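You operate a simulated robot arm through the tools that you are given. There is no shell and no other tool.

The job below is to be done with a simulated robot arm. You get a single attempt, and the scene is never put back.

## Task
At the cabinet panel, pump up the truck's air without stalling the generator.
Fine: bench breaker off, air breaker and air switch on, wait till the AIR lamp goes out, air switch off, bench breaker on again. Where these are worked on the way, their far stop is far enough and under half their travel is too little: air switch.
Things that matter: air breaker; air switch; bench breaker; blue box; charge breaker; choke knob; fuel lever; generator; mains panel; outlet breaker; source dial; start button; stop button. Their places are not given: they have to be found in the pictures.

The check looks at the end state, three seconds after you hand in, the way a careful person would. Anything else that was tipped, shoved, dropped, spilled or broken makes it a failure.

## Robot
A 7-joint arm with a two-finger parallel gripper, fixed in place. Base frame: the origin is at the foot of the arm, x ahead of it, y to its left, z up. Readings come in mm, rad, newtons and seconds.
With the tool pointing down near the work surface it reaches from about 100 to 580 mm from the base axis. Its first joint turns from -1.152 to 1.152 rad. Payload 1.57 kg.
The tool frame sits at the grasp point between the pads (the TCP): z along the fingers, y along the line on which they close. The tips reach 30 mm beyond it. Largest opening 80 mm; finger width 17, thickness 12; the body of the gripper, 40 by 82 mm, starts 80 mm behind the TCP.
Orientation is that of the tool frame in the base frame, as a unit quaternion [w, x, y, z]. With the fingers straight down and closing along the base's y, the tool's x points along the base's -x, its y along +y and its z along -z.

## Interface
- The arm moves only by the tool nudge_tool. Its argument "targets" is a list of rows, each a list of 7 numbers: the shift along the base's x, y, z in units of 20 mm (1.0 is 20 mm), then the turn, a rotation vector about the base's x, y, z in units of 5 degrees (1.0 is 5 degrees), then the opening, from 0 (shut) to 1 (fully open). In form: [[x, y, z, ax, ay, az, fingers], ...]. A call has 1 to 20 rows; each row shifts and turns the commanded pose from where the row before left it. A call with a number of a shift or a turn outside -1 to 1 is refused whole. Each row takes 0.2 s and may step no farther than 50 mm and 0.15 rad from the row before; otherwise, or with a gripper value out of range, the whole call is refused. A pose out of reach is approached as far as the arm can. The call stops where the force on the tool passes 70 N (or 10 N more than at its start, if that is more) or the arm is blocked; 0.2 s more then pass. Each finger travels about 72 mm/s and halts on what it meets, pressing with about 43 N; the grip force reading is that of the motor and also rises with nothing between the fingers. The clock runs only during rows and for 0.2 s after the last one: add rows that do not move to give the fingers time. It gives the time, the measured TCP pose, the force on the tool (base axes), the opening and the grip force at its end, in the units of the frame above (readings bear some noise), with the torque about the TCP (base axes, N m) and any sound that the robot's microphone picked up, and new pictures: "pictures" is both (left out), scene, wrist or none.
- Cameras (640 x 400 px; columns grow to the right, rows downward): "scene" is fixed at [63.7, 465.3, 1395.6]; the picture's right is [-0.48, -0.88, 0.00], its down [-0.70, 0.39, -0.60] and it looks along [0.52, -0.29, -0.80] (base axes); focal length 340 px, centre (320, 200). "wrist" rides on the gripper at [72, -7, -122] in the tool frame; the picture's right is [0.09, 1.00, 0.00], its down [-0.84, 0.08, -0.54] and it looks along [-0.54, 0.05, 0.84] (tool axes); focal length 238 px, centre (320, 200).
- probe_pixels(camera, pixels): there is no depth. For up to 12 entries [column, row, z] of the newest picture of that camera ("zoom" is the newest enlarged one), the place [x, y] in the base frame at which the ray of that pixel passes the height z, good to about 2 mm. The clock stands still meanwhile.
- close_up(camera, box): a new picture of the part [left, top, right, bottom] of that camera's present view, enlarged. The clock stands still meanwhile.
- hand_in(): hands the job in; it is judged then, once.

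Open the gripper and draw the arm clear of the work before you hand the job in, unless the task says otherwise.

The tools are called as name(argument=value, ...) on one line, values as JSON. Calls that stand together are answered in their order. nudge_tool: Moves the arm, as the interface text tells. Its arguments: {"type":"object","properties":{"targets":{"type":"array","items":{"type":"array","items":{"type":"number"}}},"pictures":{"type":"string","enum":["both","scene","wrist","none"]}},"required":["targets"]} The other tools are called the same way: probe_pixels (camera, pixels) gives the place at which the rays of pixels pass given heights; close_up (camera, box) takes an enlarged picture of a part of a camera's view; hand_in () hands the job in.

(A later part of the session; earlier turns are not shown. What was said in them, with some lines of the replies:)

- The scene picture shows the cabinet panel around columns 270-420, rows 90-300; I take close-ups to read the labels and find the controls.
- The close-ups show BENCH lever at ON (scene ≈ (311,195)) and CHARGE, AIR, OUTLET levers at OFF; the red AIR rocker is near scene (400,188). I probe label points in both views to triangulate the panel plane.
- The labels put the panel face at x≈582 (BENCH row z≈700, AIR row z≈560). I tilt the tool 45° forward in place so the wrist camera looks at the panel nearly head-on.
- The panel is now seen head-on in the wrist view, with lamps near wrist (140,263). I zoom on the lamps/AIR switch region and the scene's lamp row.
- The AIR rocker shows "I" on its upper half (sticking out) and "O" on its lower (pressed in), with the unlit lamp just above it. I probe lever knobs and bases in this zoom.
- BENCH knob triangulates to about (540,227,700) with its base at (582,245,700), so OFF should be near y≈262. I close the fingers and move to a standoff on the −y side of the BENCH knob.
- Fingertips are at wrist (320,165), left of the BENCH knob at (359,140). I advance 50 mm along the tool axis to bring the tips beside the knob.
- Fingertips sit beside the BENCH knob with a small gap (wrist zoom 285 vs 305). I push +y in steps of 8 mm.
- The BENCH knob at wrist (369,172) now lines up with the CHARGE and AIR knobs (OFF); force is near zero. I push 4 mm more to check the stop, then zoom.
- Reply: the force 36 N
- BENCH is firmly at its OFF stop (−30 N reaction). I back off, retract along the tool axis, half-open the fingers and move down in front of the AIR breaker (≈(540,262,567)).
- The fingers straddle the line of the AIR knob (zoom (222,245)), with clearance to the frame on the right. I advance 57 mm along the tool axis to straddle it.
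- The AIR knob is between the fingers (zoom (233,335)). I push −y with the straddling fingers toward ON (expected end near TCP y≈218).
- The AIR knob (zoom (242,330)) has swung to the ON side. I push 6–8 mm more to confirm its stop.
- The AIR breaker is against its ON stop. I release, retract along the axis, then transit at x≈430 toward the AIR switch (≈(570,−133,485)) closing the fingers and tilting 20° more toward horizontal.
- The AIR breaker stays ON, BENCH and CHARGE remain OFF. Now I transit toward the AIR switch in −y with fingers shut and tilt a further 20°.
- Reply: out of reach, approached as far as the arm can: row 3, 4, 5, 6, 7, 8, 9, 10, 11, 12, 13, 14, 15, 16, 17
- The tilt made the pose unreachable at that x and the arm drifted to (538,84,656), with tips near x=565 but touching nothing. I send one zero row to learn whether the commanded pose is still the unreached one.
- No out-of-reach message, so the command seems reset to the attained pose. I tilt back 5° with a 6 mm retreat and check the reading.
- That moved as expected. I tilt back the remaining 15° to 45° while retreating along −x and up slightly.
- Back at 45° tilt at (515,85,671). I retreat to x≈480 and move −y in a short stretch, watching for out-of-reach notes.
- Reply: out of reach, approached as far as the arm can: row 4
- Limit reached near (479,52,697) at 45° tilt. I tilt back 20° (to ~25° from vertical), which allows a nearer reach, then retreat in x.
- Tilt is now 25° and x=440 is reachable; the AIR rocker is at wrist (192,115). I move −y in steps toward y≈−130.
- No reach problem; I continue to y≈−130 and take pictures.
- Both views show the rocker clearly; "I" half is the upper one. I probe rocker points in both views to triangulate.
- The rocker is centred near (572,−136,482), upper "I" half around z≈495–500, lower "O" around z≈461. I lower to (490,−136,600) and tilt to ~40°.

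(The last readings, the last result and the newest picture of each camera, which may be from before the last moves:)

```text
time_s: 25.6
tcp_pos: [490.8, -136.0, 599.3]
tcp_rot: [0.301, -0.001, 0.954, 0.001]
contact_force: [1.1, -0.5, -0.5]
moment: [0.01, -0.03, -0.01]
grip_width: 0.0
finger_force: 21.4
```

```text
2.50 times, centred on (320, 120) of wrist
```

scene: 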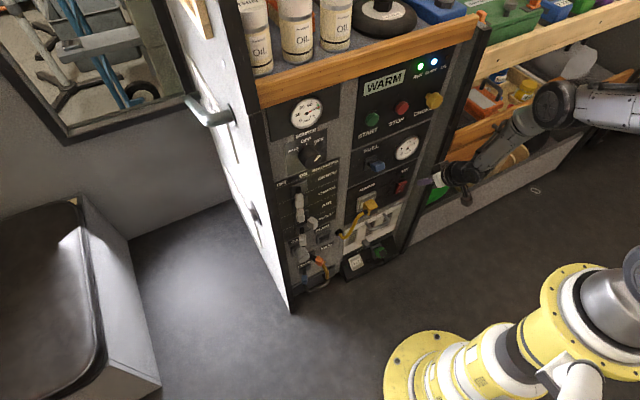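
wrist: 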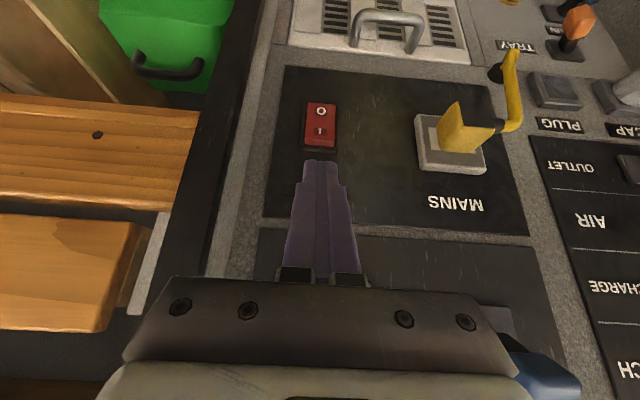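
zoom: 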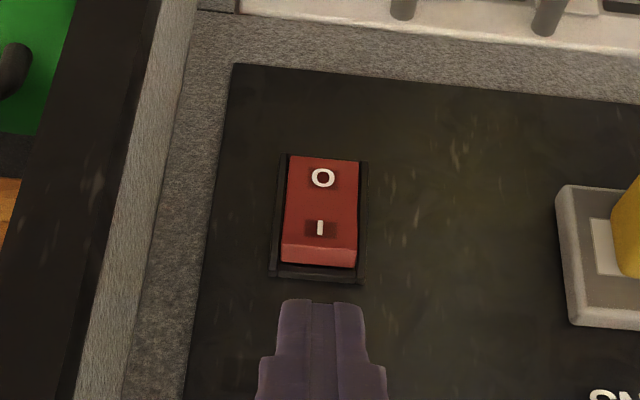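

Tilt is 35° and the tips are aligned in y with the rocker (zoom (320,300) vs rocker (320,215)). I go down to (520,−136,521), just off the rocker's upper half.

nudge_tool(targets=[[0.36, 0, -0.98, 0, 0, 0, 0], [0.36, 0, -0.98, 0, 0, 0, 0], [0.36, 0, -0.98, 0, 0, 0, 0], [0.36, 0, -0.98, 0, 0, 0, 0]], pictures="both")

close_up(camera="wrist", box=[240, 80, 400, 220])

close_up(camera="scene", box=[360, 150, 440, 210])

```text
time_s: 26.6
tcp_pos: [518.6, -134.9, 521.6]
tcp_rot: [0.302, 0.0, 0.953, 0.0]
contact_force: [0.0, 0.2, -1.3]
moment: [-0.01, -0.01, 0.0]
grip_width: 0.1
finger_force: 21.2
```

scene: 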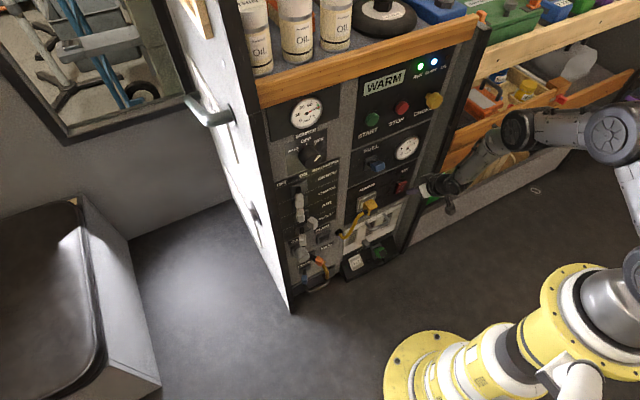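
wrist: 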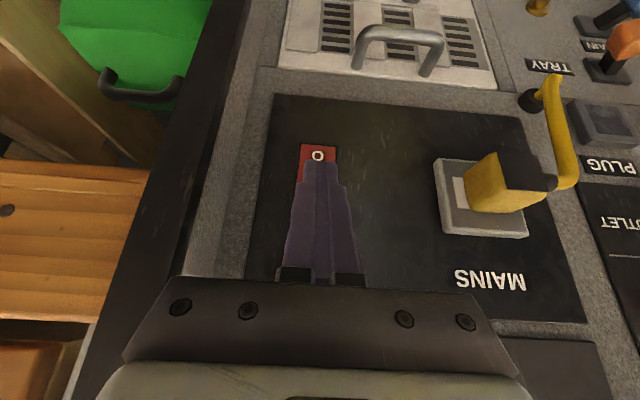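

```text
2.86 times, centred on (320, 150) of wrist
```

zoom: 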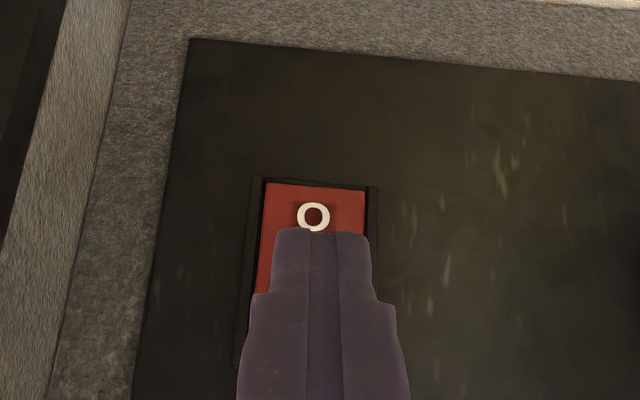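

```text
6.67 times, centred on (400, 180) of scene
```

zoom: 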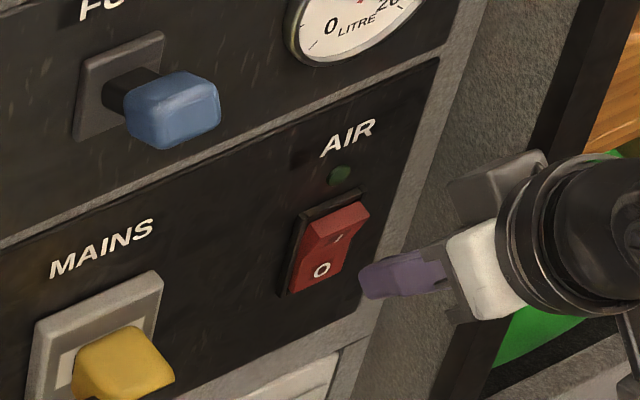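

The tips face the rocker's upper half (corner height z≈502). I advance +x in small steps toward contact.

nudge_tool(targets=[[0.3, 0, 0, 0, 0, 0, 0], [0.3, 0, 0, 0, 0, 0, 0], [0.3, 0, 0, 0, 0, 0, 0], [0.3, 0, 0, 0, 0, 0, 0], [0.15, 0, 0, 0, 0, 0, 0]], pictures="both")

close_up(camera="scene", box=[360, 150, 440, 210])

```text
time_s: 27.8
tcp_pos: [546.5, -136.6, 521.0]
tcp_rot: [0.3, 0.0, 0.954, 0.0]
contact_force: [-0.6, -0.6, -0.5]
moment: [-0.01, 0.0, -0.01]
grip_width: 0.0
finger_force: 21.2
```

scene: 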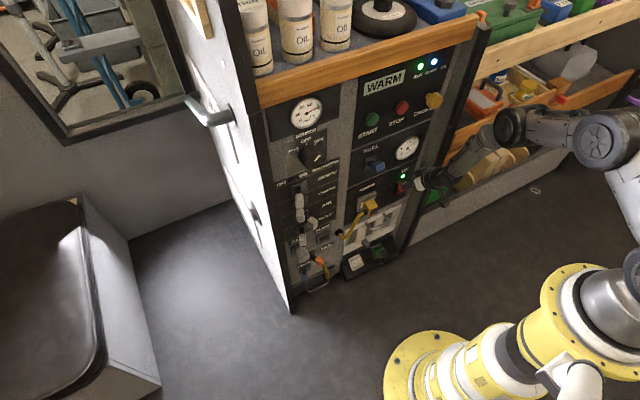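
wrist: 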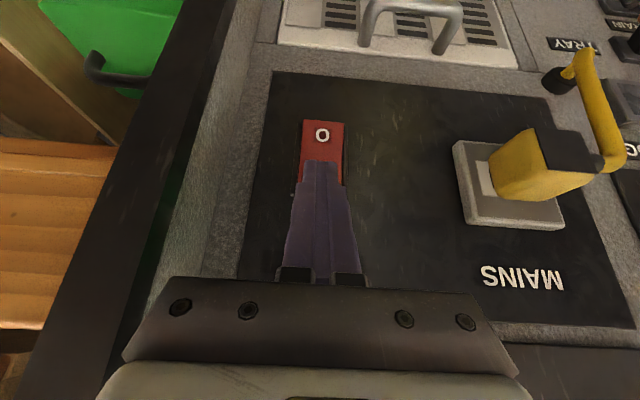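

```text
6.67 times, centred on (400, 180) of scene
```

zoom: 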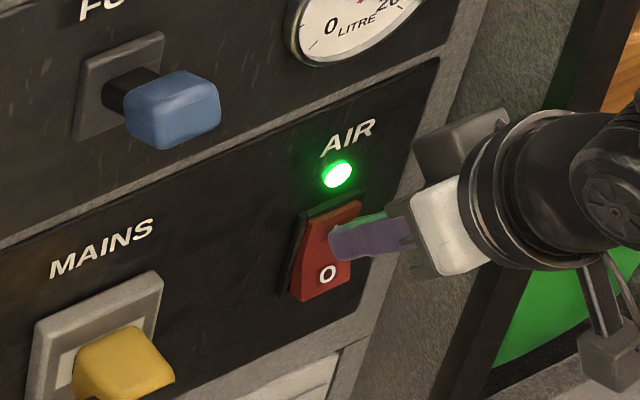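

The AIR lamp is lit and the rocker has flipped to "I". I press 4–8 mm more to make sure it's at its far stop.

nudge_tool(targets=[[0.2, 0, 0, 0, 0, 0, 0], [0.2, 0, 0, 0, 0, 0, 0]], pictures="none")

```text
time_s: 28.4
tcp_pos: [547.3, -136.6, 517.3]
tcp_rot: [0.293, 0.001, 0.956, 0.001]
contact_force: [-33.4, -2.4, 18.1]
moment: [-0.09, 0.24, -0.08]
grip_width: 0.1
finger_force: 22.1
```

Reaction is 33 N, so it's at its stop. I back off 30 mm in −x and look at the lamp and generator displays.

nudge_tool(targets=[[-0.5, 0, 0, 0, 0, 0, 0], [-0.5, 0, 0, 0, 0, 0, 0], [-0.6, 0, 0, 0, 0, 0, 0]], pictures="both")

close_up(camera="scene", box=[360, 150, 440, 210])

close_up(camera="scene", box=[270, 50, 450, 170])

```text
time_s: 29.2
tcp_pos: [524.4, -137.9, 522.1]
tcp_rot: [0.302, 0.001, 0.953, 0.0]
contact_force: [0.8, -0.4, 0.3]
moment: [0.01, 0.02, 0.02]
grip_width: 0.0
finger_force: 21.0
```

scene: 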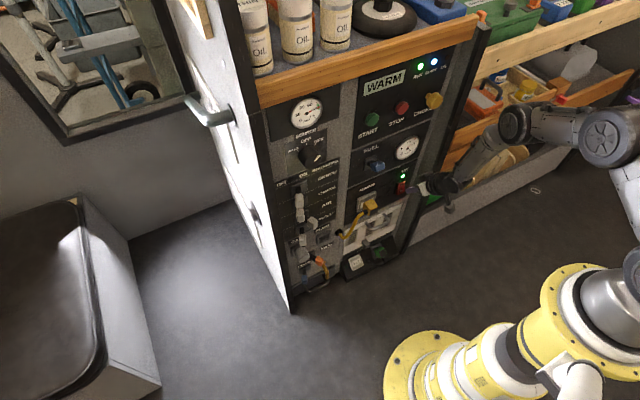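
wrist: 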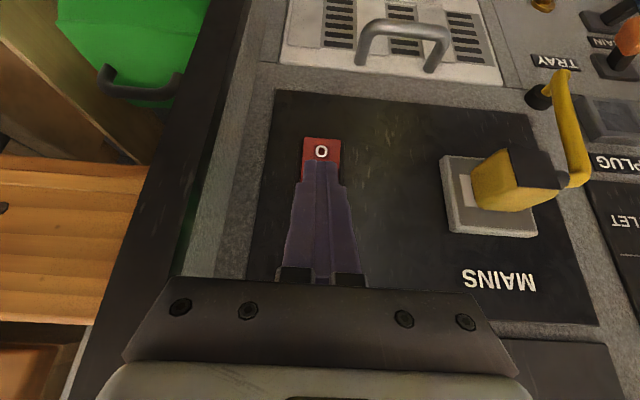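

```text
6.67 times, centred on (400, 180) of scene
```

zoom: 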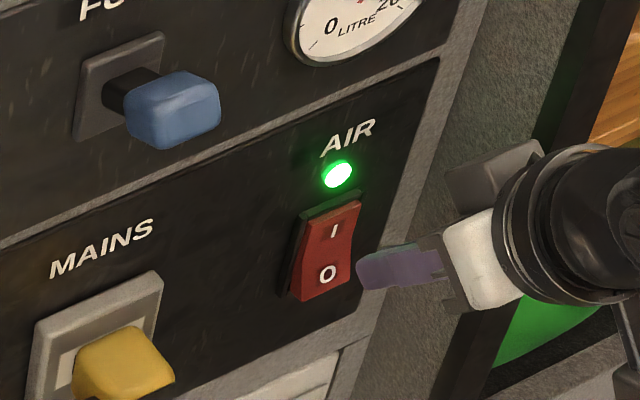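

```text
3.33 times, centred on (360, 110) of scene
```

zoom: 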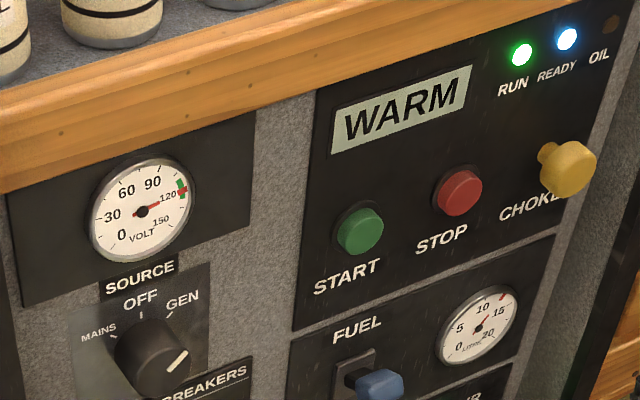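

Air is pumping (lamp lit at zoom (337,173)), generator still READY at 120 V. I lower to the height of the "O" half at a standoff and wait.

nudge_tool(targets=[[-0.2, 0, -0.65, 0, 0, 0, 0], [-0.2, 0, -0.65, 0, 0, 0, 0], [-0.1, 0, -0.65, 0, 0, 0, 0], [0, 0, 0, 0, 0, 0, 0], [0, 0, 0, 0, 0, 0, 0], [0, 0, 0, 0, 0, 0, 0], [0, 0, 0, 0, 0, 0, 0], [0, 0, 0, 0, 0, 0, 0], [0, 0, 0, 0, 0, 0, 0], [0, 0, 0, 0, 0, 0, 0]], pictures="both")

close_up(camera="scene", box=[360, 150, 440, 210])

close_up(camera="wrist", box=[240, 60, 420, 200])

```text
time_s: 31.4
tcp_pos: [512.8, -136.0, 482.7]
tcp_rot: [0.301, 0.0, 0.954, 0.0]
contact_force: [-0.3, -0.6, 0.3]
moment: [0.03, 0.0, -0.04]
grip_width: 0.0
finger_force: 21.3
```

scene: 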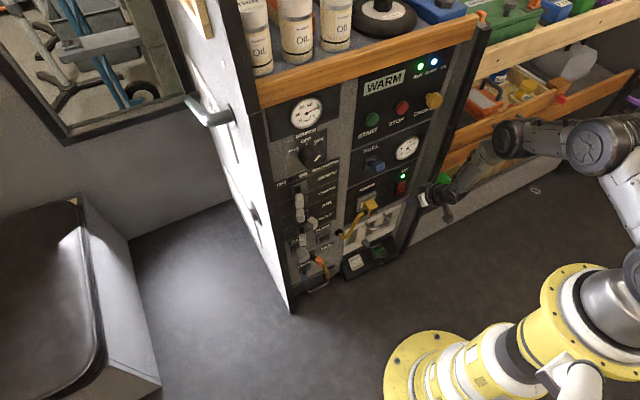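
wrist: 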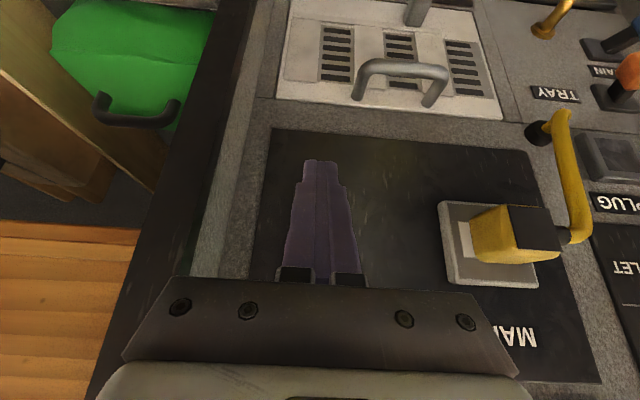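

```text
6.67 times, centred on (400, 180) of scene
```

zoom: 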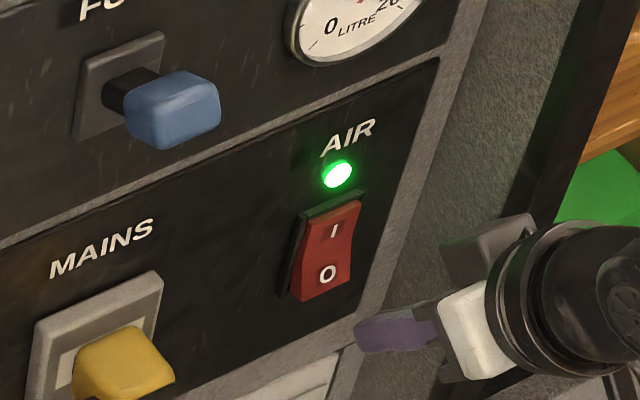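

```text
2.86 times, centred on (330, 130) of wrist
```

zoom: 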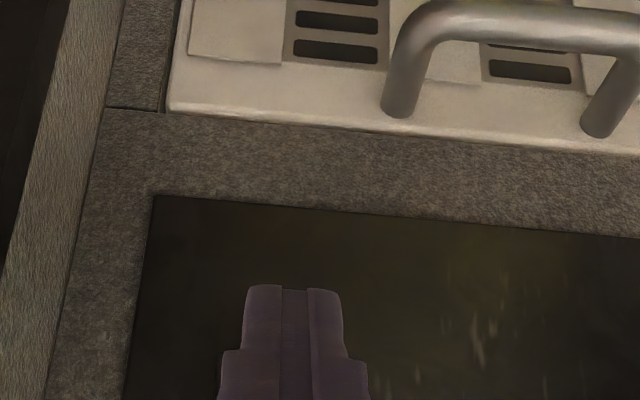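

The lamp is still lit (zoom (337,173)). I hold still for 4 s and look again.

nudge_tool(targets=[[0, 0, 0, 0, 0, 0, 0], [0, 0, 0, 0, 0, 0, 0], [0, 0, 0, 0, 0, 0, 0], [0, 0, 0, 0, 0, 0, 0], [0, 0, 0, 0, 0, 0, 0], [0, 0, 0, 0, 0, 0, 0], [0, 0, 0, 0, 0, 0, 0], [0, 0, 0, 0, 0, 0, 0], [0, 0, 0, 0, 0, 0, 0], [0, 0, 0, 0, 0, 0, 0], [0, 0, 0, 0, 0, 0, 0], [0, 0, 0, 0, 0, 0, 0], [0, 0, 0, 0, 0, 0, 0], [0, 0, 0, 0, 0, 0, 0], [0, 0, 0, 0, 0, 0, 0], [0, 0, 0, 0, 0, 0, 0], [0, 0, 0, 0, 0, 0, 0], [0, 0, 0, 0, 0, 0, 0], [0, 0, 0, 0, 0, 0, 0], [0, 0, 0, 0, 0, 0, 0]], pictures="scene")

```text
time_s: 35.6
tcp_pos: [512.5, -137.8, 481.6]
tcp_rot: [0.301, 0.001, 0.954, -0.001]
contact_force: [0.0, 0.3, -0.4]
moment: [0.01, -0.01, -0.01]
grip_width: 0.0
finger_force: 21.1
```

scene: 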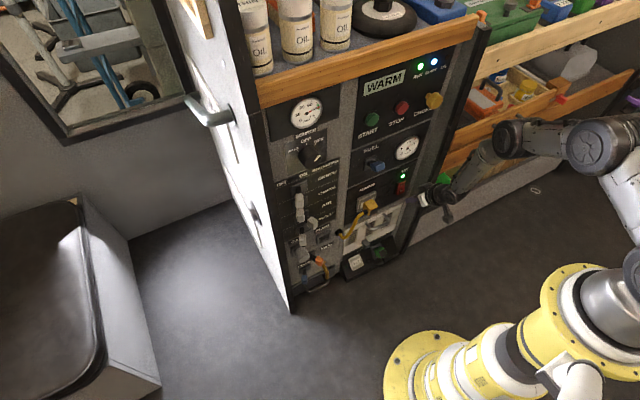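

The AIR lamp at scene (402,176) is still lit, generator lamps unchanged. I wait another 4 s.

nudge_tool(targets=[[0, 0, 0, 0, 0, 0, 0], [0, 0, 0, 0, 0, 0, 0], [0, 0, 0, 0, 0, 0, 0], [0, 0, 0, 0, 0, 0, 0], [0, 0, 0, 0, 0, 0, 0], [0, 0, 0, 0, 0, 0, 0], [0, 0, 0, 0, 0, 0, 0], [0, 0, 0, 0, 0, 0, 0], [0, 0, 0, 0, 0, 0, 0], [0, 0, 0, 0, 0, 0, 0], [0, 0, 0, 0, 0, 0, 0], [0, 0, 0, 0, 0, 0, 0], [0, 0, 0, 0, 0, 0, 0], [0, 0, 0, 0, 0, 0, 0], [0, 0, 0, 0, 0, 0, 0], [0, 0, 0, 0, 0, 0, 0], [0, 0, 0, 0, 0, 0, 0], [0, 0, 0, 0, 0, 0, 0], [0, 0, 0, 0, 0, 0, 0], [0, 0, 0, 0, 0, 0, 0]], pictures="scene")

```text
time_s: 39.8
tcp_pos: [513.1, -136.5, 482.6]
tcp_rot: [0.301, 0.001, 0.954, -0.001]
contact_force: [0.1, 0.7, -0.4]
moment: [0.02, -0.03, 0.02]
grip_width: 0.0
finger_force: 21.4
```

scene: 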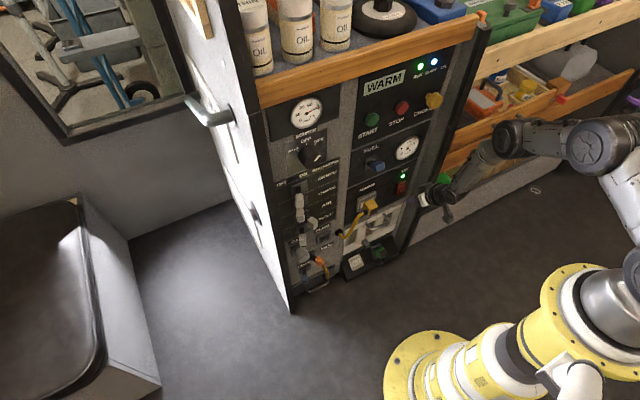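

The AIR lamp is still lit at (402,176). I keep waiting.

nudge_tool(targets=[[0, 0, 0, 0, 0, 0, 0], [0, 0, 0, 0, 0, 0, 0], [0, 0, 0, 0, 0, 0, 0], [0, 0, 0, 0, 0, 0, 0], [0, 0, 0, 0, 0, 0, 0], [0, 0, 0, 0, 0, 0, 0], [0, 0, 0, 0, 0, 0, 0], [0, 0, 0, 0, 0, 0, 0], [0, 0, 0, 0, 0, 0, 0], [0, 0, 0, 0, 0, 0, 0], [0, 0, 0, 0, 0, 0, 0], [0, 0, 0, 0, 0, 0, 0], [0, 0, 0, 0, 0, 0, 0], [0, 0, 0, 0, 0, 0, 0], [0, 0, 0, 0, 0, 0, 0], [0, 0, 0, 0, 0, 0, 0], [0, 0, 0, 0, 0, 0, 0], [0, 0, 0, 0, 0, 0, 0], [0, 0, 0, 0, 0, 0, 0], [0, 0, 0, 0, 0, 0, 0]], pictures="scene")

```text
time_s: 44.0
tcp_pos: [511.9, -136.4, 482.4]
tcp_rot: [0.301, 0.0, 0.954, 0.0]
contact_force: [0.5, -0.1, -1.1]
moment: [-0.03, 0.02, 0.02]
grip_width: 0.1
finger_force: 21.3
```

scene: 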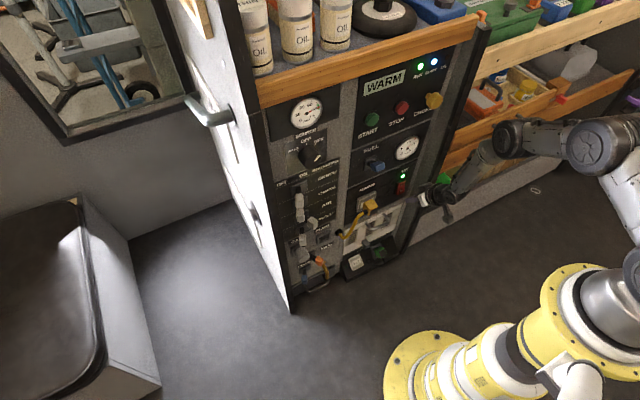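

Lamp still lit. I wait another 4 s.

nudge_tool(targets=[[0, 0, 0, 0, 0, 0, 0], [0, 0, 0, 0, 0, 0, 0], [0, 0, 0, 0, 0, 0, 0], [0, 0, 0, 0, 0, 0, 0], [0, 0, 0, 0, 0, 0, 0], [0, 0, 0, 0, 0, 0, 0], [0, 0, 0, 0, 0, 0, 0], [0, 0, 0, 0, 0, 0, 0], [0, 0, 0, 0, 0, 0, 0], [0, 0, 0, 0, 0, 0, 0], [0, 0, 0, 0, 0, 0, 0], [0, 0, 0, 0, 0, 0, 0], [0, 0, 0, 0, 0, 0, 0], [0, 0, 0, 0, 0, 0, 0], [0, 0, 0, 0, 0, 0, 0], [0, 0, 0, 0, 0, 0, 0], [0, 0, 0, 0, 0, 0, 0], [0, 0, 0, 0, 0, 0, 0], [0, 0, 0, 0, 0, 0, 0], [0, 0, 0, 0, 0, 0, 0]], pictures="scene")

close_up(camera="scene", box=[270, 50, 450, 210])

```text
time_s: 48.2
tcp_pos: [511.6, -135.9, 482.6]
tcp_rot: [0.3, 0.001, 0.954, 0.0]
contact_force: [-0.9, -0.4, -0.3]
moment: [0.0, -0.01, -0.01]
grip_width: 0.0
finger_force: 21.1
```

scene: 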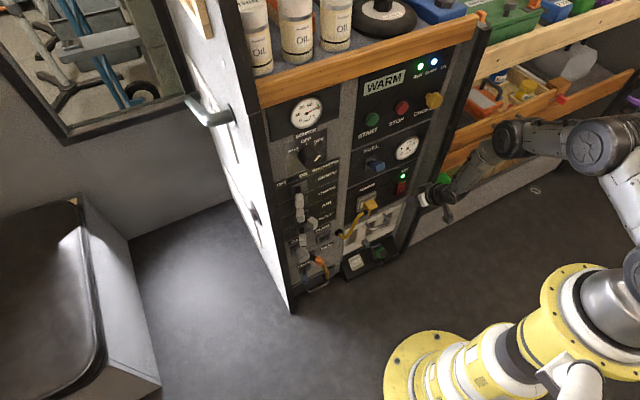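

```text
2.50 times, centred on (360, 130) of scene
```

zoom: 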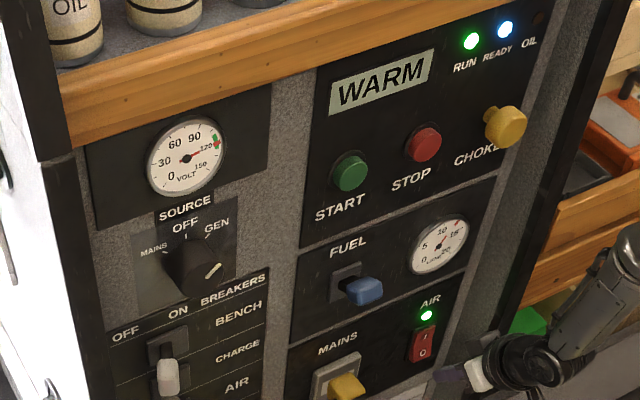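

Voltmeter steady near 120 V, RUN/READY lit and the AIR lamp still on. I keep waiting.

nudge_tool(targets=[[0, 0, 0, 0, 0, 0, 0], [0, 0, 0, 0, 0, 0, 0], [0, 0, 0, 0, 0, 0, 0], [0, 0, 0, 0, 0, 0, 0], [0, 0, 0, 0, 0, 0, 0], [0, 0, 0, 0, 0, 0, 0], [0, 0, 0, 0, 0, 0, 0], [0, 0, 0, 0, 0, 0, 0], [0, 0, 0, 0, 0, 0, 0], [0, 0, 0, 0, 0, 0, 0], [0, 0, 0, 0, 0, 0, 0], [0, 0, 0, 0, 0, 0, 0], [0, 0, 0, 0, 0, 0, 0], [0, 0, 0, 0, 0, 0, 0], [0, 0, 0, 0, 0, 0, 0], [0, 0, 0, 0, 0, 0, 0], [0, 0, 0, 0, 0, 0, 0], [0, 0, 0, 0, 0, 0, 0], [0, 0, 0, 0, 0, 0, 0], [0, 0, 0, 0, 0, 0, 0]], pictures="scene")

```text
time_s: 52.4
tcp_pos: [512.9, -135.6, 482.7]
tcp_rot: [0.3, 0.0, 0.954, -0.001]
contact_force: [1.0, -0.5, 0.8]
moment: [-0.02, -0.04, 0.0]
grip_width: 0.3
finger_force: 21.5
```

scene: 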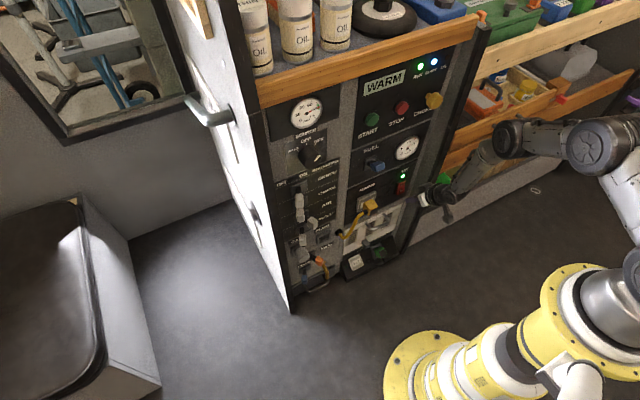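

The AIR lamp at (402,176) is still lit. I wait 4 s more.

nudge_tool(targets=[[0, 0, 0, 0, 0, 0, 0], [0, 0, 0, 0, 0, 0, 0], [0, 0, 0, 0, 0, 0, 0], [0, 0, 0, 0, 0, 0, 0], [0, 0, 0, 0, 0, 0, 0], [0, 0, 0, 0, 0, 0, 0], [0, 0, 0, 0, 0, 0, 0], [0, 0, 0, 0, 0, 0, 0], [0, 0, 0, 0, 0, 0, 0], [0, 0, 0, 0, 0, 0, 0], [0, 0, 0, 0, 0, 0, 0], [0, 0, 0, 0, 0, 0, 0], [0, 0, 0, 0, 0, 0, 0], [0, 0, 0, 0, 0, 0, 0], [0, 0, 0, 0, 0, 0, 0], [0, 0, 0, 0, 0, 0, 0], [0, 0, 0, 0, 0, 0, 0], [0, 0, 0, 0, 0, 0, 0], [0, 0, 0, 0, 0, 0, 0], [0, 0, 0, 0, 0, 0, 0]], pictures="scene")

```text
time_s: 56.6
tcp_pos: [513.4, -137.1, 482.4]
tcp_rot: [0.301, 0.0, 0.954, 0.0]
contact_force: [-0.2, 0.0, 0.6]
moment: [0.0, -0.02, 0.04]
grip_width: 0.0
finger_force: 21.4
```

scene: 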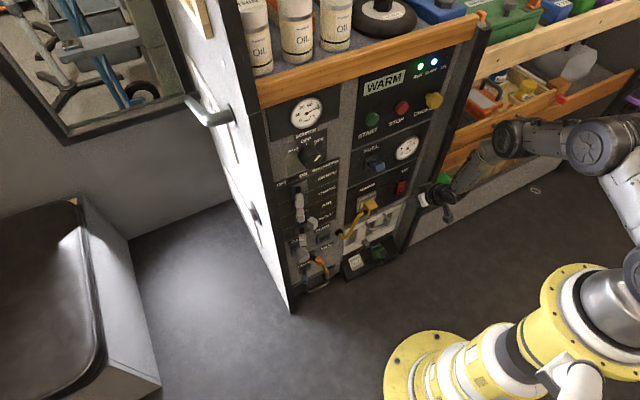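

The lamp at (402,176) seems out now. I zoom to verify it and the generator displays.

close_up(camera="scene", box=[360, 150, 440, 210])

close_up(camera="scene", box=[270, 50, 450, 210])

```text
6.67 times, centred on (400, 180) of scene
```

zoom: 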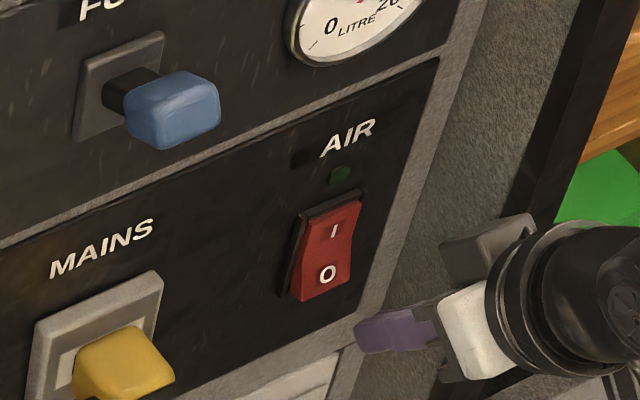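

```text
2.50 times, centred on (360, 130) of scene
```

zoom: 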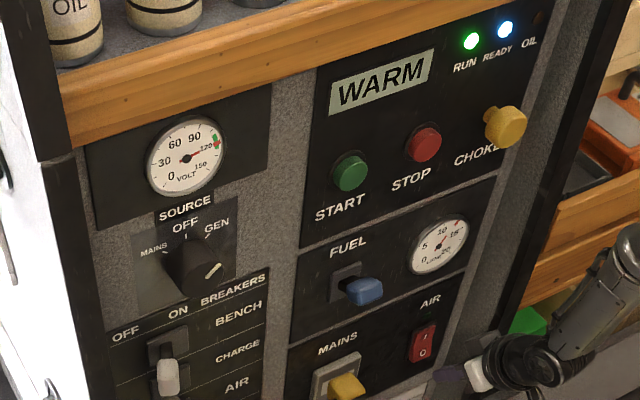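

AIR lamp is out, generator still running. I now press the rocker's lower "O" half by advancing +x (tip corner at z≈463).

nudge_tool(targets=[[0.3, 0, 0, 0, 0, 0, 0], [0.3, 0, 0, 0, 0, 0, 0], [0.3, 0, 0, 0, 0, 0, 0], [0.3, 0, 0, 0, 0, 0, 0], [0.3, 0, 0, 0, 0, 0, 0], [0.2, 0, 0, 0, 0, 0, 0]], pictures="scene")

close_up(camera="scene", box=[360, 150, 440, 210])

```text
time_s: 58.0
tcp_pos: [547.4, -135.8, 482.8]
tcp_rot: [0.302, 0.0, 0.953, -0.001]
contact_force: [0.5, 0.5, 0.2]
moment: [-0.02, 0.04, 0.02]
grip_width: 0.0
finger_force: 21.4
```

scene: 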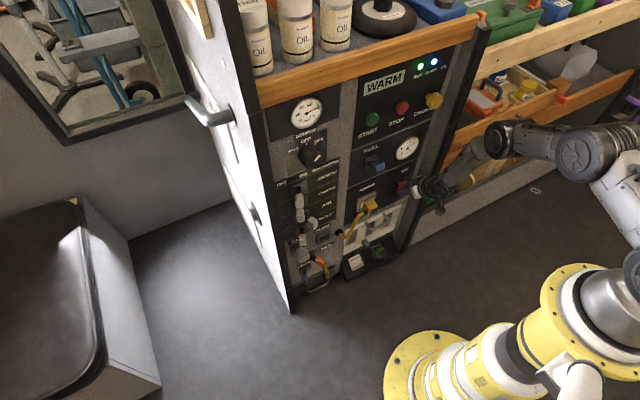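

```text
6.67 times, centred on (400, 180) of scene
```

zoom: 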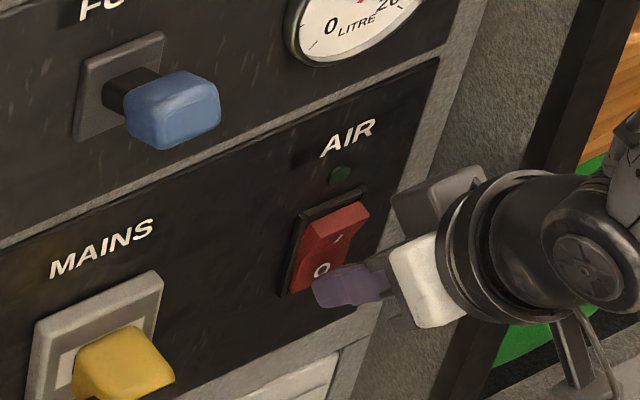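

The rocker has flipped back to "O" (upper half now sticks out). I press 4–8 mm more to make sure it is at its stop.

nudge_tool(targets=[[0.2, 0, 0, 0, 0, 0, 0], [0.2, 0, 0, 0, 0, 0, 0]], pictures="none")

```text
time_s: 58.6
tcp_pos: [548.2, -135.3, 478.0]
tcp_rot: [0.294, 0.002, 0.956, 0.001]
contact_force: [-19.8, -1.1, 4.1]
moment: [-0.1, 0.26, -0.04]
grip_width: 0.1
finger_force: 21.2
```

Stop reached (20 N). I retract in −x, rise, and check the rocker.

nudge_tool(targets=[[-0.5, 0, 0, 0, 0, 0, 0], [-0.5, 0, 0, 0, 0, 0, 0], [-0.6, 0, 0, 0, 0, 0, 0], [-0.3, 0, 0.9, 0, 0, 0, 0], [-0.3, 0, 0.9, 0, 0, 0, 0], [-0.3, 0, 0.9, 0, 0, 0, 0], [-0.3, 0, 0.9, 0, 0, 0, 0]], pictures="both")

close_up(camera="scene", box=[360, 150, 440, 210])

close_up(camera="wrist", box=[220, 40, 420, 200])

```text
time_s: 60.2
tcp_pos: [497.9, -137.7, 554.4]
tcp_rot: [0.301, 0.001, 0.954, 0.0]
contact_force: [0.1, 0.4, -0.3]
moment: [-0.01, 0.0, -0.02]
grip_width: 0.0
finger_force: 21.4
```

scene: 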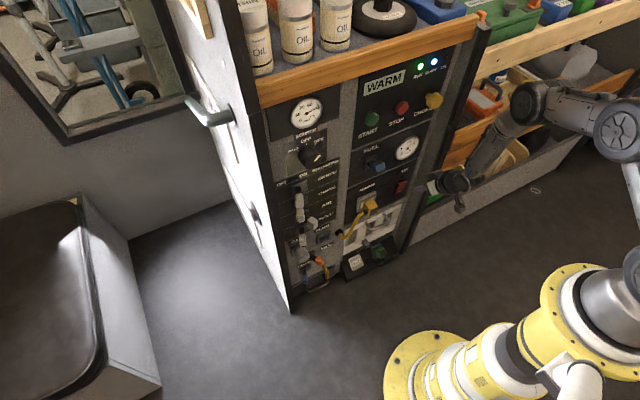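
wrist: 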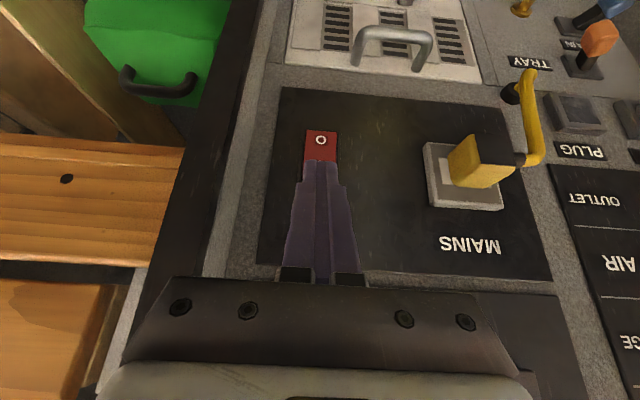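

```text
6.67 times, centred on (400, 180) of scene
```

zoom: 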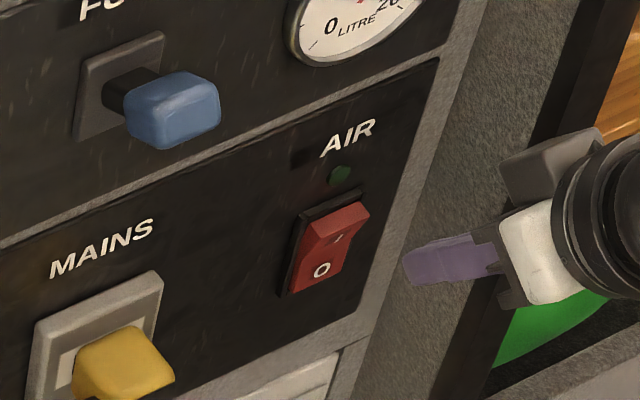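

```text
2.50 times, centred on (320, 120) of wrist
```

zoom: 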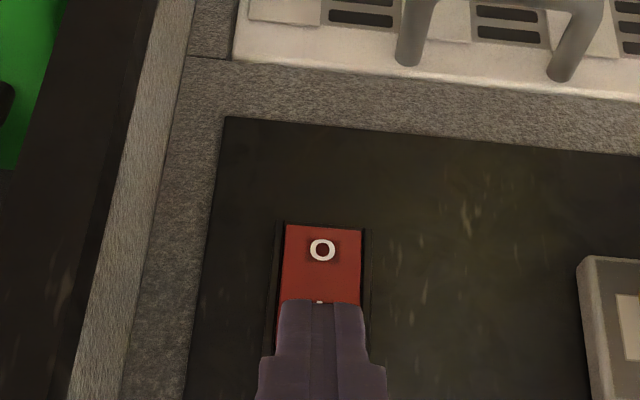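

The switch is OFF and lamp out. I rise and go back to x≈440, z≈695 at 25° tilt, then travel +y toward the breakers.

nudge_tool(targets=[[-0.2, 0, 0.88, 0, 1, 0, 0], [-0.2, 0, 0.88, 0, 1, 0, 0], [-0.4, 0, 0.88, 0, 0, 0, 0], [-0.4, 0, 0.88, 0, 0, 0, 0], [-0.4, 0, 0.88, 0, 0, 0, 0], [-0.4, 0, 0.88, 0, 0, 0, 0], [-0.4, 0, 0.88, 0, 0, 0, 0], [-0.4, 0, 0.88, 0, 0, 0, 0], [0, 1, 0, 0, 0, 0, 0], [0, 1, 0, 0, 0, 0, 0], [0, 1, 0, 0, 0, 0, 0], [0, 1, 0, 0, 0, 0, 0], [0, 1, 0, 0, 0, 0, 0]], pictures="none")

```text
time_s: 63.0
tcp_pos: [441.8, -36.0, 695.8]
tcp_rot: [0.216, 0.001, 0.976, 0.0]
contact_force: [-0.5, -0.9, -0.5]
moment: [0.0, -0.01, -0.02]
grip_width: 0.0
finger_force: 21.2
```

All reachable. I continue +y while rising gently toward the BENCH breaker.

nudge_tool(targets=[[0, 1, 0.3, 0, 0, 0, 0], [0, 1, 0.3, 0, 0, 0, 0], [0, 1, 0.3, 0, 0, 0, 0], [0, 1, 0.3, 0, 0, 0, 0], [0, 1, 0.3, 0, 0, 0, 0], [0, 1, 0.3, 0, 0, 0, 0], [0, 1, 0.3, 0, 0, 0, 0], [0, 1, 0.3, 0, 0, 0, 0], [0, 1, 0.3, 0, 0, 0, 0], [0, 1, 0.3, 0, 0, 0, 0]], pictures="none")

```text
time_s: 65.2
tcp_pos: [443.4, 162.1, 755.9]
tcp_rot: [0.217, 0.001, 0.976, 0.0]
contact_force: [0.0, 0.0, 0.2]
moment: [0.0, 0.01, -0.02]
grip_width: 0.0
finger_force: 21.5
```

Still fine at (443,162,756). I move on to (473,262,771), re-tilting to 45° and opening the fingers to half.

nudge_tool(targets=[[0.3, 1, 0.15, 0, -0.8, 0, 0.5], [0.3, 1, 0.15, 0, -0.8, 0, 0.5], [0.3, 1, 0.15, 0, -0.8, 0, 0.5], [0.3, 1, 0.15, 0, -0.8, 0, 0.5], [0.3, 1, 0.15, 0, -0.8, 0, 0.5]], pictures="both")

close_up(camera="wrist", box=[220, 20, 500, 200])

```text
time_s: 66.4
tcp_pos: [472.5, 263.5, 769.6]
tcp_rot: [0.384, 0.001, 0.923, 0.001]
contact_force: [0.0, 0.0, -0.1]
moment: [-0.03, 0.0, 0.0]
grip_width: 39.9
finger_force: 0.0
```

scene: 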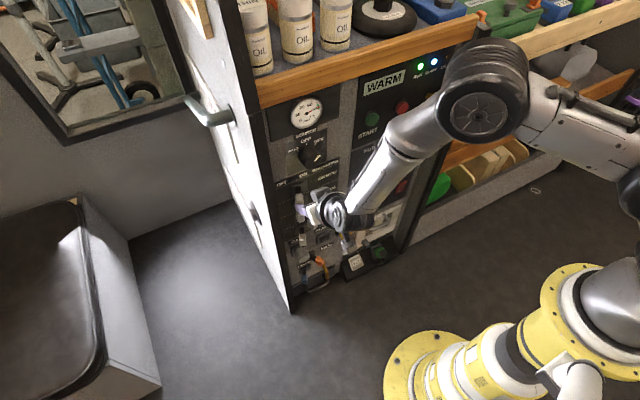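
wrist: 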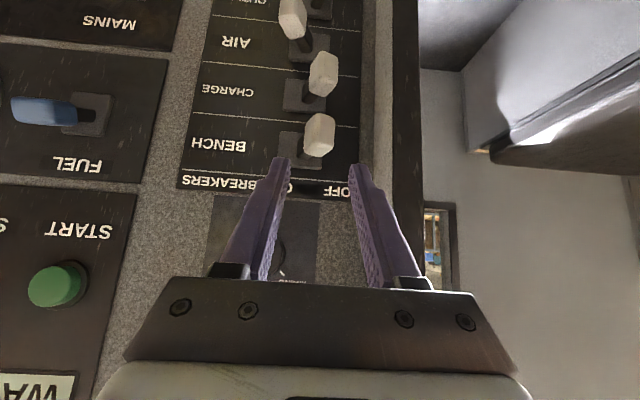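

```text
2.22 times, centred on (360, 110) of wrist
```

zoom: 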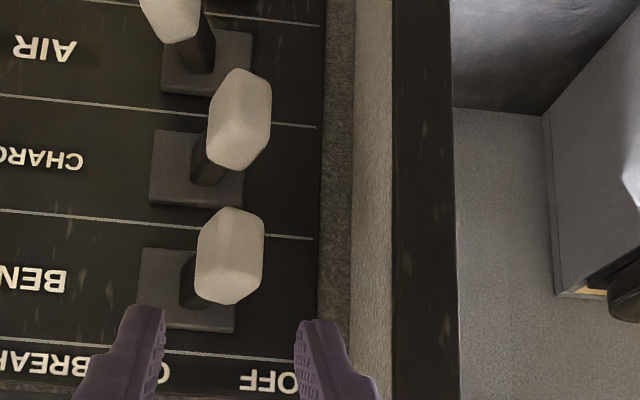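

The BENCH knob (zoom (230,255)) lies centred between the open fingers. I advance 57 mm along the tool axis to straddle it.

nudge_tool(targets=[[0.57, 0, -0.56, 0, 0, 0, 0.5], [0.57, 0, -0.56, 0, 0, 0, 0.5], [0.57, 0, -0.56, 0, 0, 0, 0.5], [0.57, 0, -0.56, 0, 0, 0, 0.5], [0.57, 0, -0.56, 0, 0, 0, 0.5]], pictures="wrist")

close_up(camera="wrist", box=[220, 60, 440, 200])

```text
time_s: 67.6
tcp_pos: [528.6, 263.4, 713.9]
tcp_rot: [0.384, 0.0, 0.923, 0.0]
contact_force: [-0.1, 0.3, 0.6]
moment: [-0.01, 0.03, -0.03]
grip_width: 39.9
finger_force: 0.0
```

wrist: 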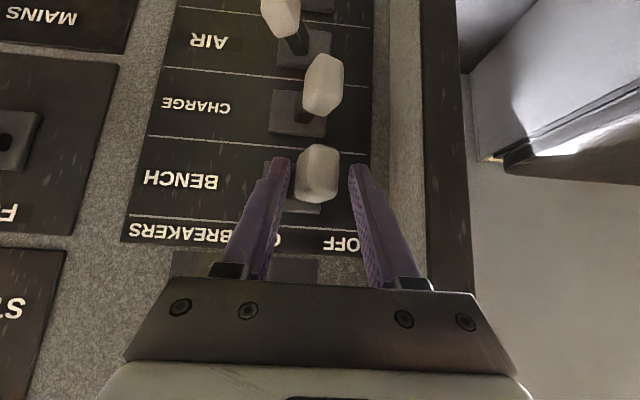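

```text
2.86 times, centred on (330, 130) of wrist
```

zoom: 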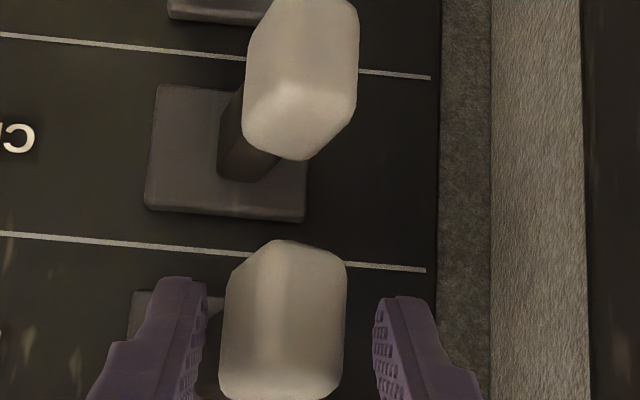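

The BENCH knob is between the fingers. I push −y toward ON as with the AIR breaker (40 mm, then a stop check).

nudge_tool(targets=[[0, -0.4, 0, 0, 0, 0, 0.5], [0, -0.4, 0, 0, 0, 0, 0.5], [0, -0.4, 0, 0, 0, 0, 0.5], [0, -0.4, 0, 0, 0, 0, 0.5], [0, -0.4, 0, 0, 0, 0, 0.5]], pictures="wrist")

nudge_tool(targets=[[0, -0.2, 0, 0, 0, 0, 0.5], [0, -0.2, 0, 0, 0, 0, 0.5]], pictures="both")

```text
time_s: 68.8
tcp_pos: [528.0, 223.5, 715.3]
tcp_rot: [0.383, 0.001, 0.924, 0.0]
contact_force: [0.6, -0.5, 0.8]
moment: [0.02, 0.02, -0.01]
grip_width: 39.7
finger_force: 0.0
```

wrist: 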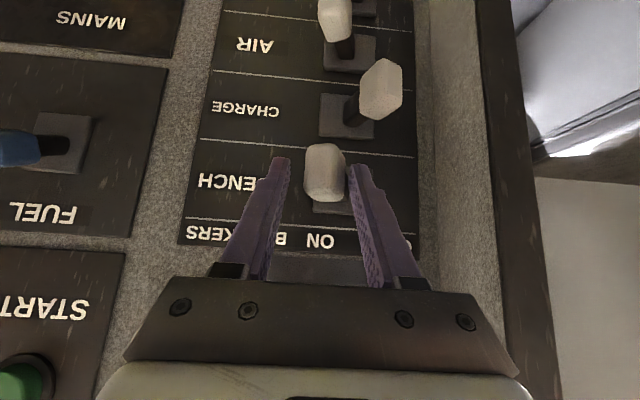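

```text
time_s: 69.4
tcp_pos: [529.6, 216.7, 714.0]
tcp_rot: [0.383, -0.002, 0.924, 0.001]
contact_force: [-1.8, 10.3, -3.3]
moment: [0.09, 0.1, 0.25]
grip_width: 49.7
finger_force: 5.4
```

scene: 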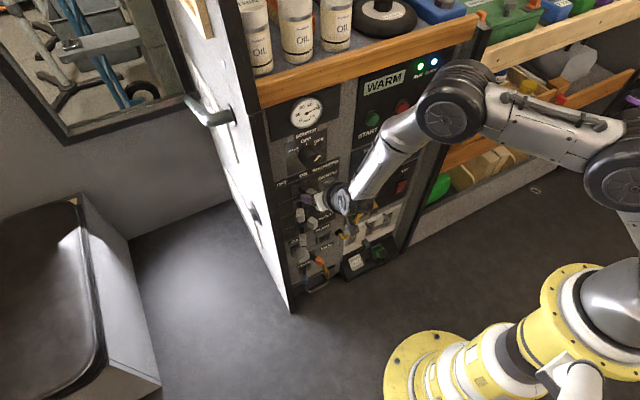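
wrist: 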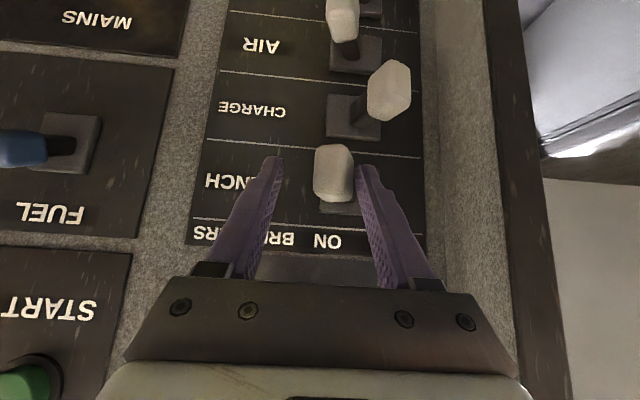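

BENCH is back at ON against its stop. I ease off, retract along the tool axis, open the fingers and withdraw to the earlier clear viewing pose.

nudge_tool(targets=[[0, 0.4, 0, 0, 0, 0, 0.5], [-0.75, 0, 0.75, 0, 0, 0, 0.5], [-0.75, 0, 0.75, 0, 0, 0, 0.5], [-0.75, 0, 0.75, 0, 0, 0, 0.5], [-0.75, 0, 0.75, 0, 0, 0, 0.5], [-0.9, -0.45, 0.58, 0, 0, 0, 0.7], [-0.9, -0.45, 0.58, 0, 0, 0, 1], [-0.9, -0.45, 0.58, 0, 0, 0, 1], [-0.9, -0.45, 0.58, 0, 0, 0, 1], [-0.9, -0.45, 0.58, 0, 0, 0, 1], [-0.9, -0.45, 0.58, 0, 0, 0, 1], [-0.9, -0.45, 0.58, 0, 0, 0, 1], [-0.9, -0.45, 0.58, 0, 0, 0, 1], [-0.9, -0.45, 0.58, 0, 0, 0, 1]], pictures="both")

close_up(camera="scene", box=[260, 50, 450, 200])

close_up(camera="scene", box=[270, 160, 430, 270])

close_up(camera="wrist", box=[80, 0, 450, 230])

```text
time_s: 72.4
tcp_pos: [307.7, 142.6, 878.9]
tcp_rot: [0.382, 0.001, 0.924, 0.0]
contact_force: [0.7, 0.3, 0.7]
moment: [0.0, -0.02, 0.06]
grip_width: 80.2
finger_force: 0.1
```

scene: 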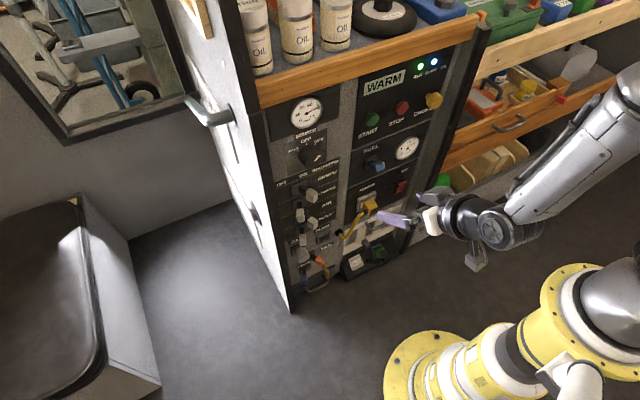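
wrist: 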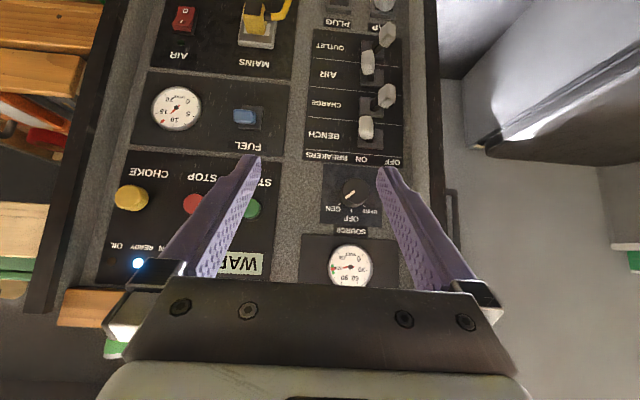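

```text
2.67 times, centred on (355, 125) of scene
```

zoom: 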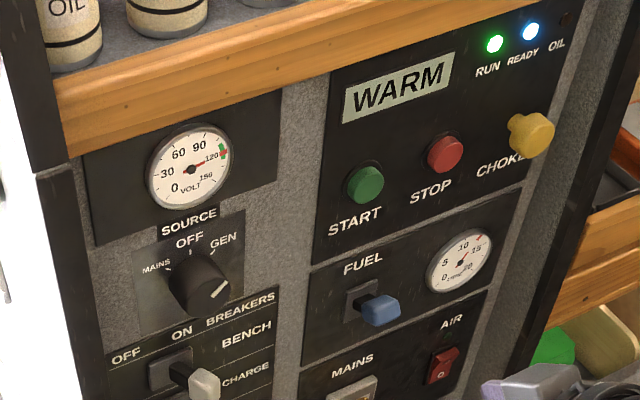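

```text
3.64 times, centred on (350, 215) of scene
```

zoom: 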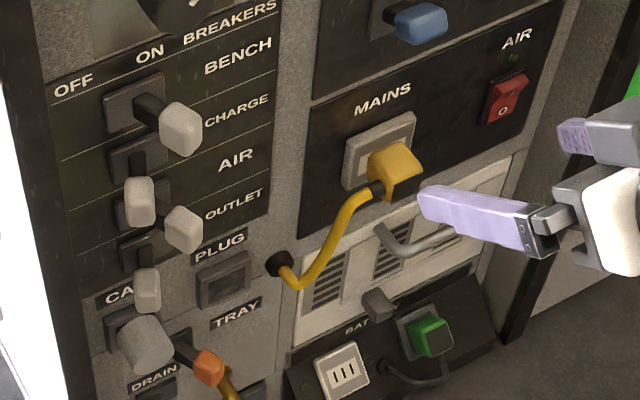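

```text
1.73 times, centred on (265, 115) of wrist
```

zoom: 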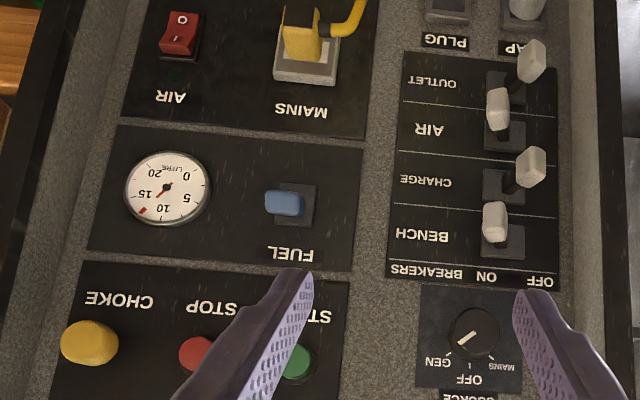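

Final state: BENCH and AIR breakers ON, CHARGE and OUTLET still OFF. The AIR switch is at "O" with its lamp out, the generator shows RUN/READY at about 120 V, and the gripper is open and clear. I hand in.

hand_in()

```text
The job is handed in.
```

I pumped up the truck's air and the generator kept running the whole time. I've handed the job in; no verdict has come back yet.

- **Sequence:** I turned the bench breaker off, then the air breaker and air switch on. After about 27 s the AIR lamp went out, so I turned the air switch off and the bench breaker back on. I pressed each one until it hit its stop.
- **Panel at hand-in:** The bench and air breakers are on, as your steps leave them, and the charge and outlet breakers are still off. The air switch is at "O" with its lamp out. RUN and READY are lit, and the voltmeter reads about 120 V.
- **One unplanned move:** On the way to the air switch, one pose was out of the arm's reach. The arm drifted until its fingertips were about 17 mm from the panel, near the fuel lever. It touched nothing, and I backed it out and took a different route.

The gripper is open and clear of the panel, and the pictures show nothing else moved.
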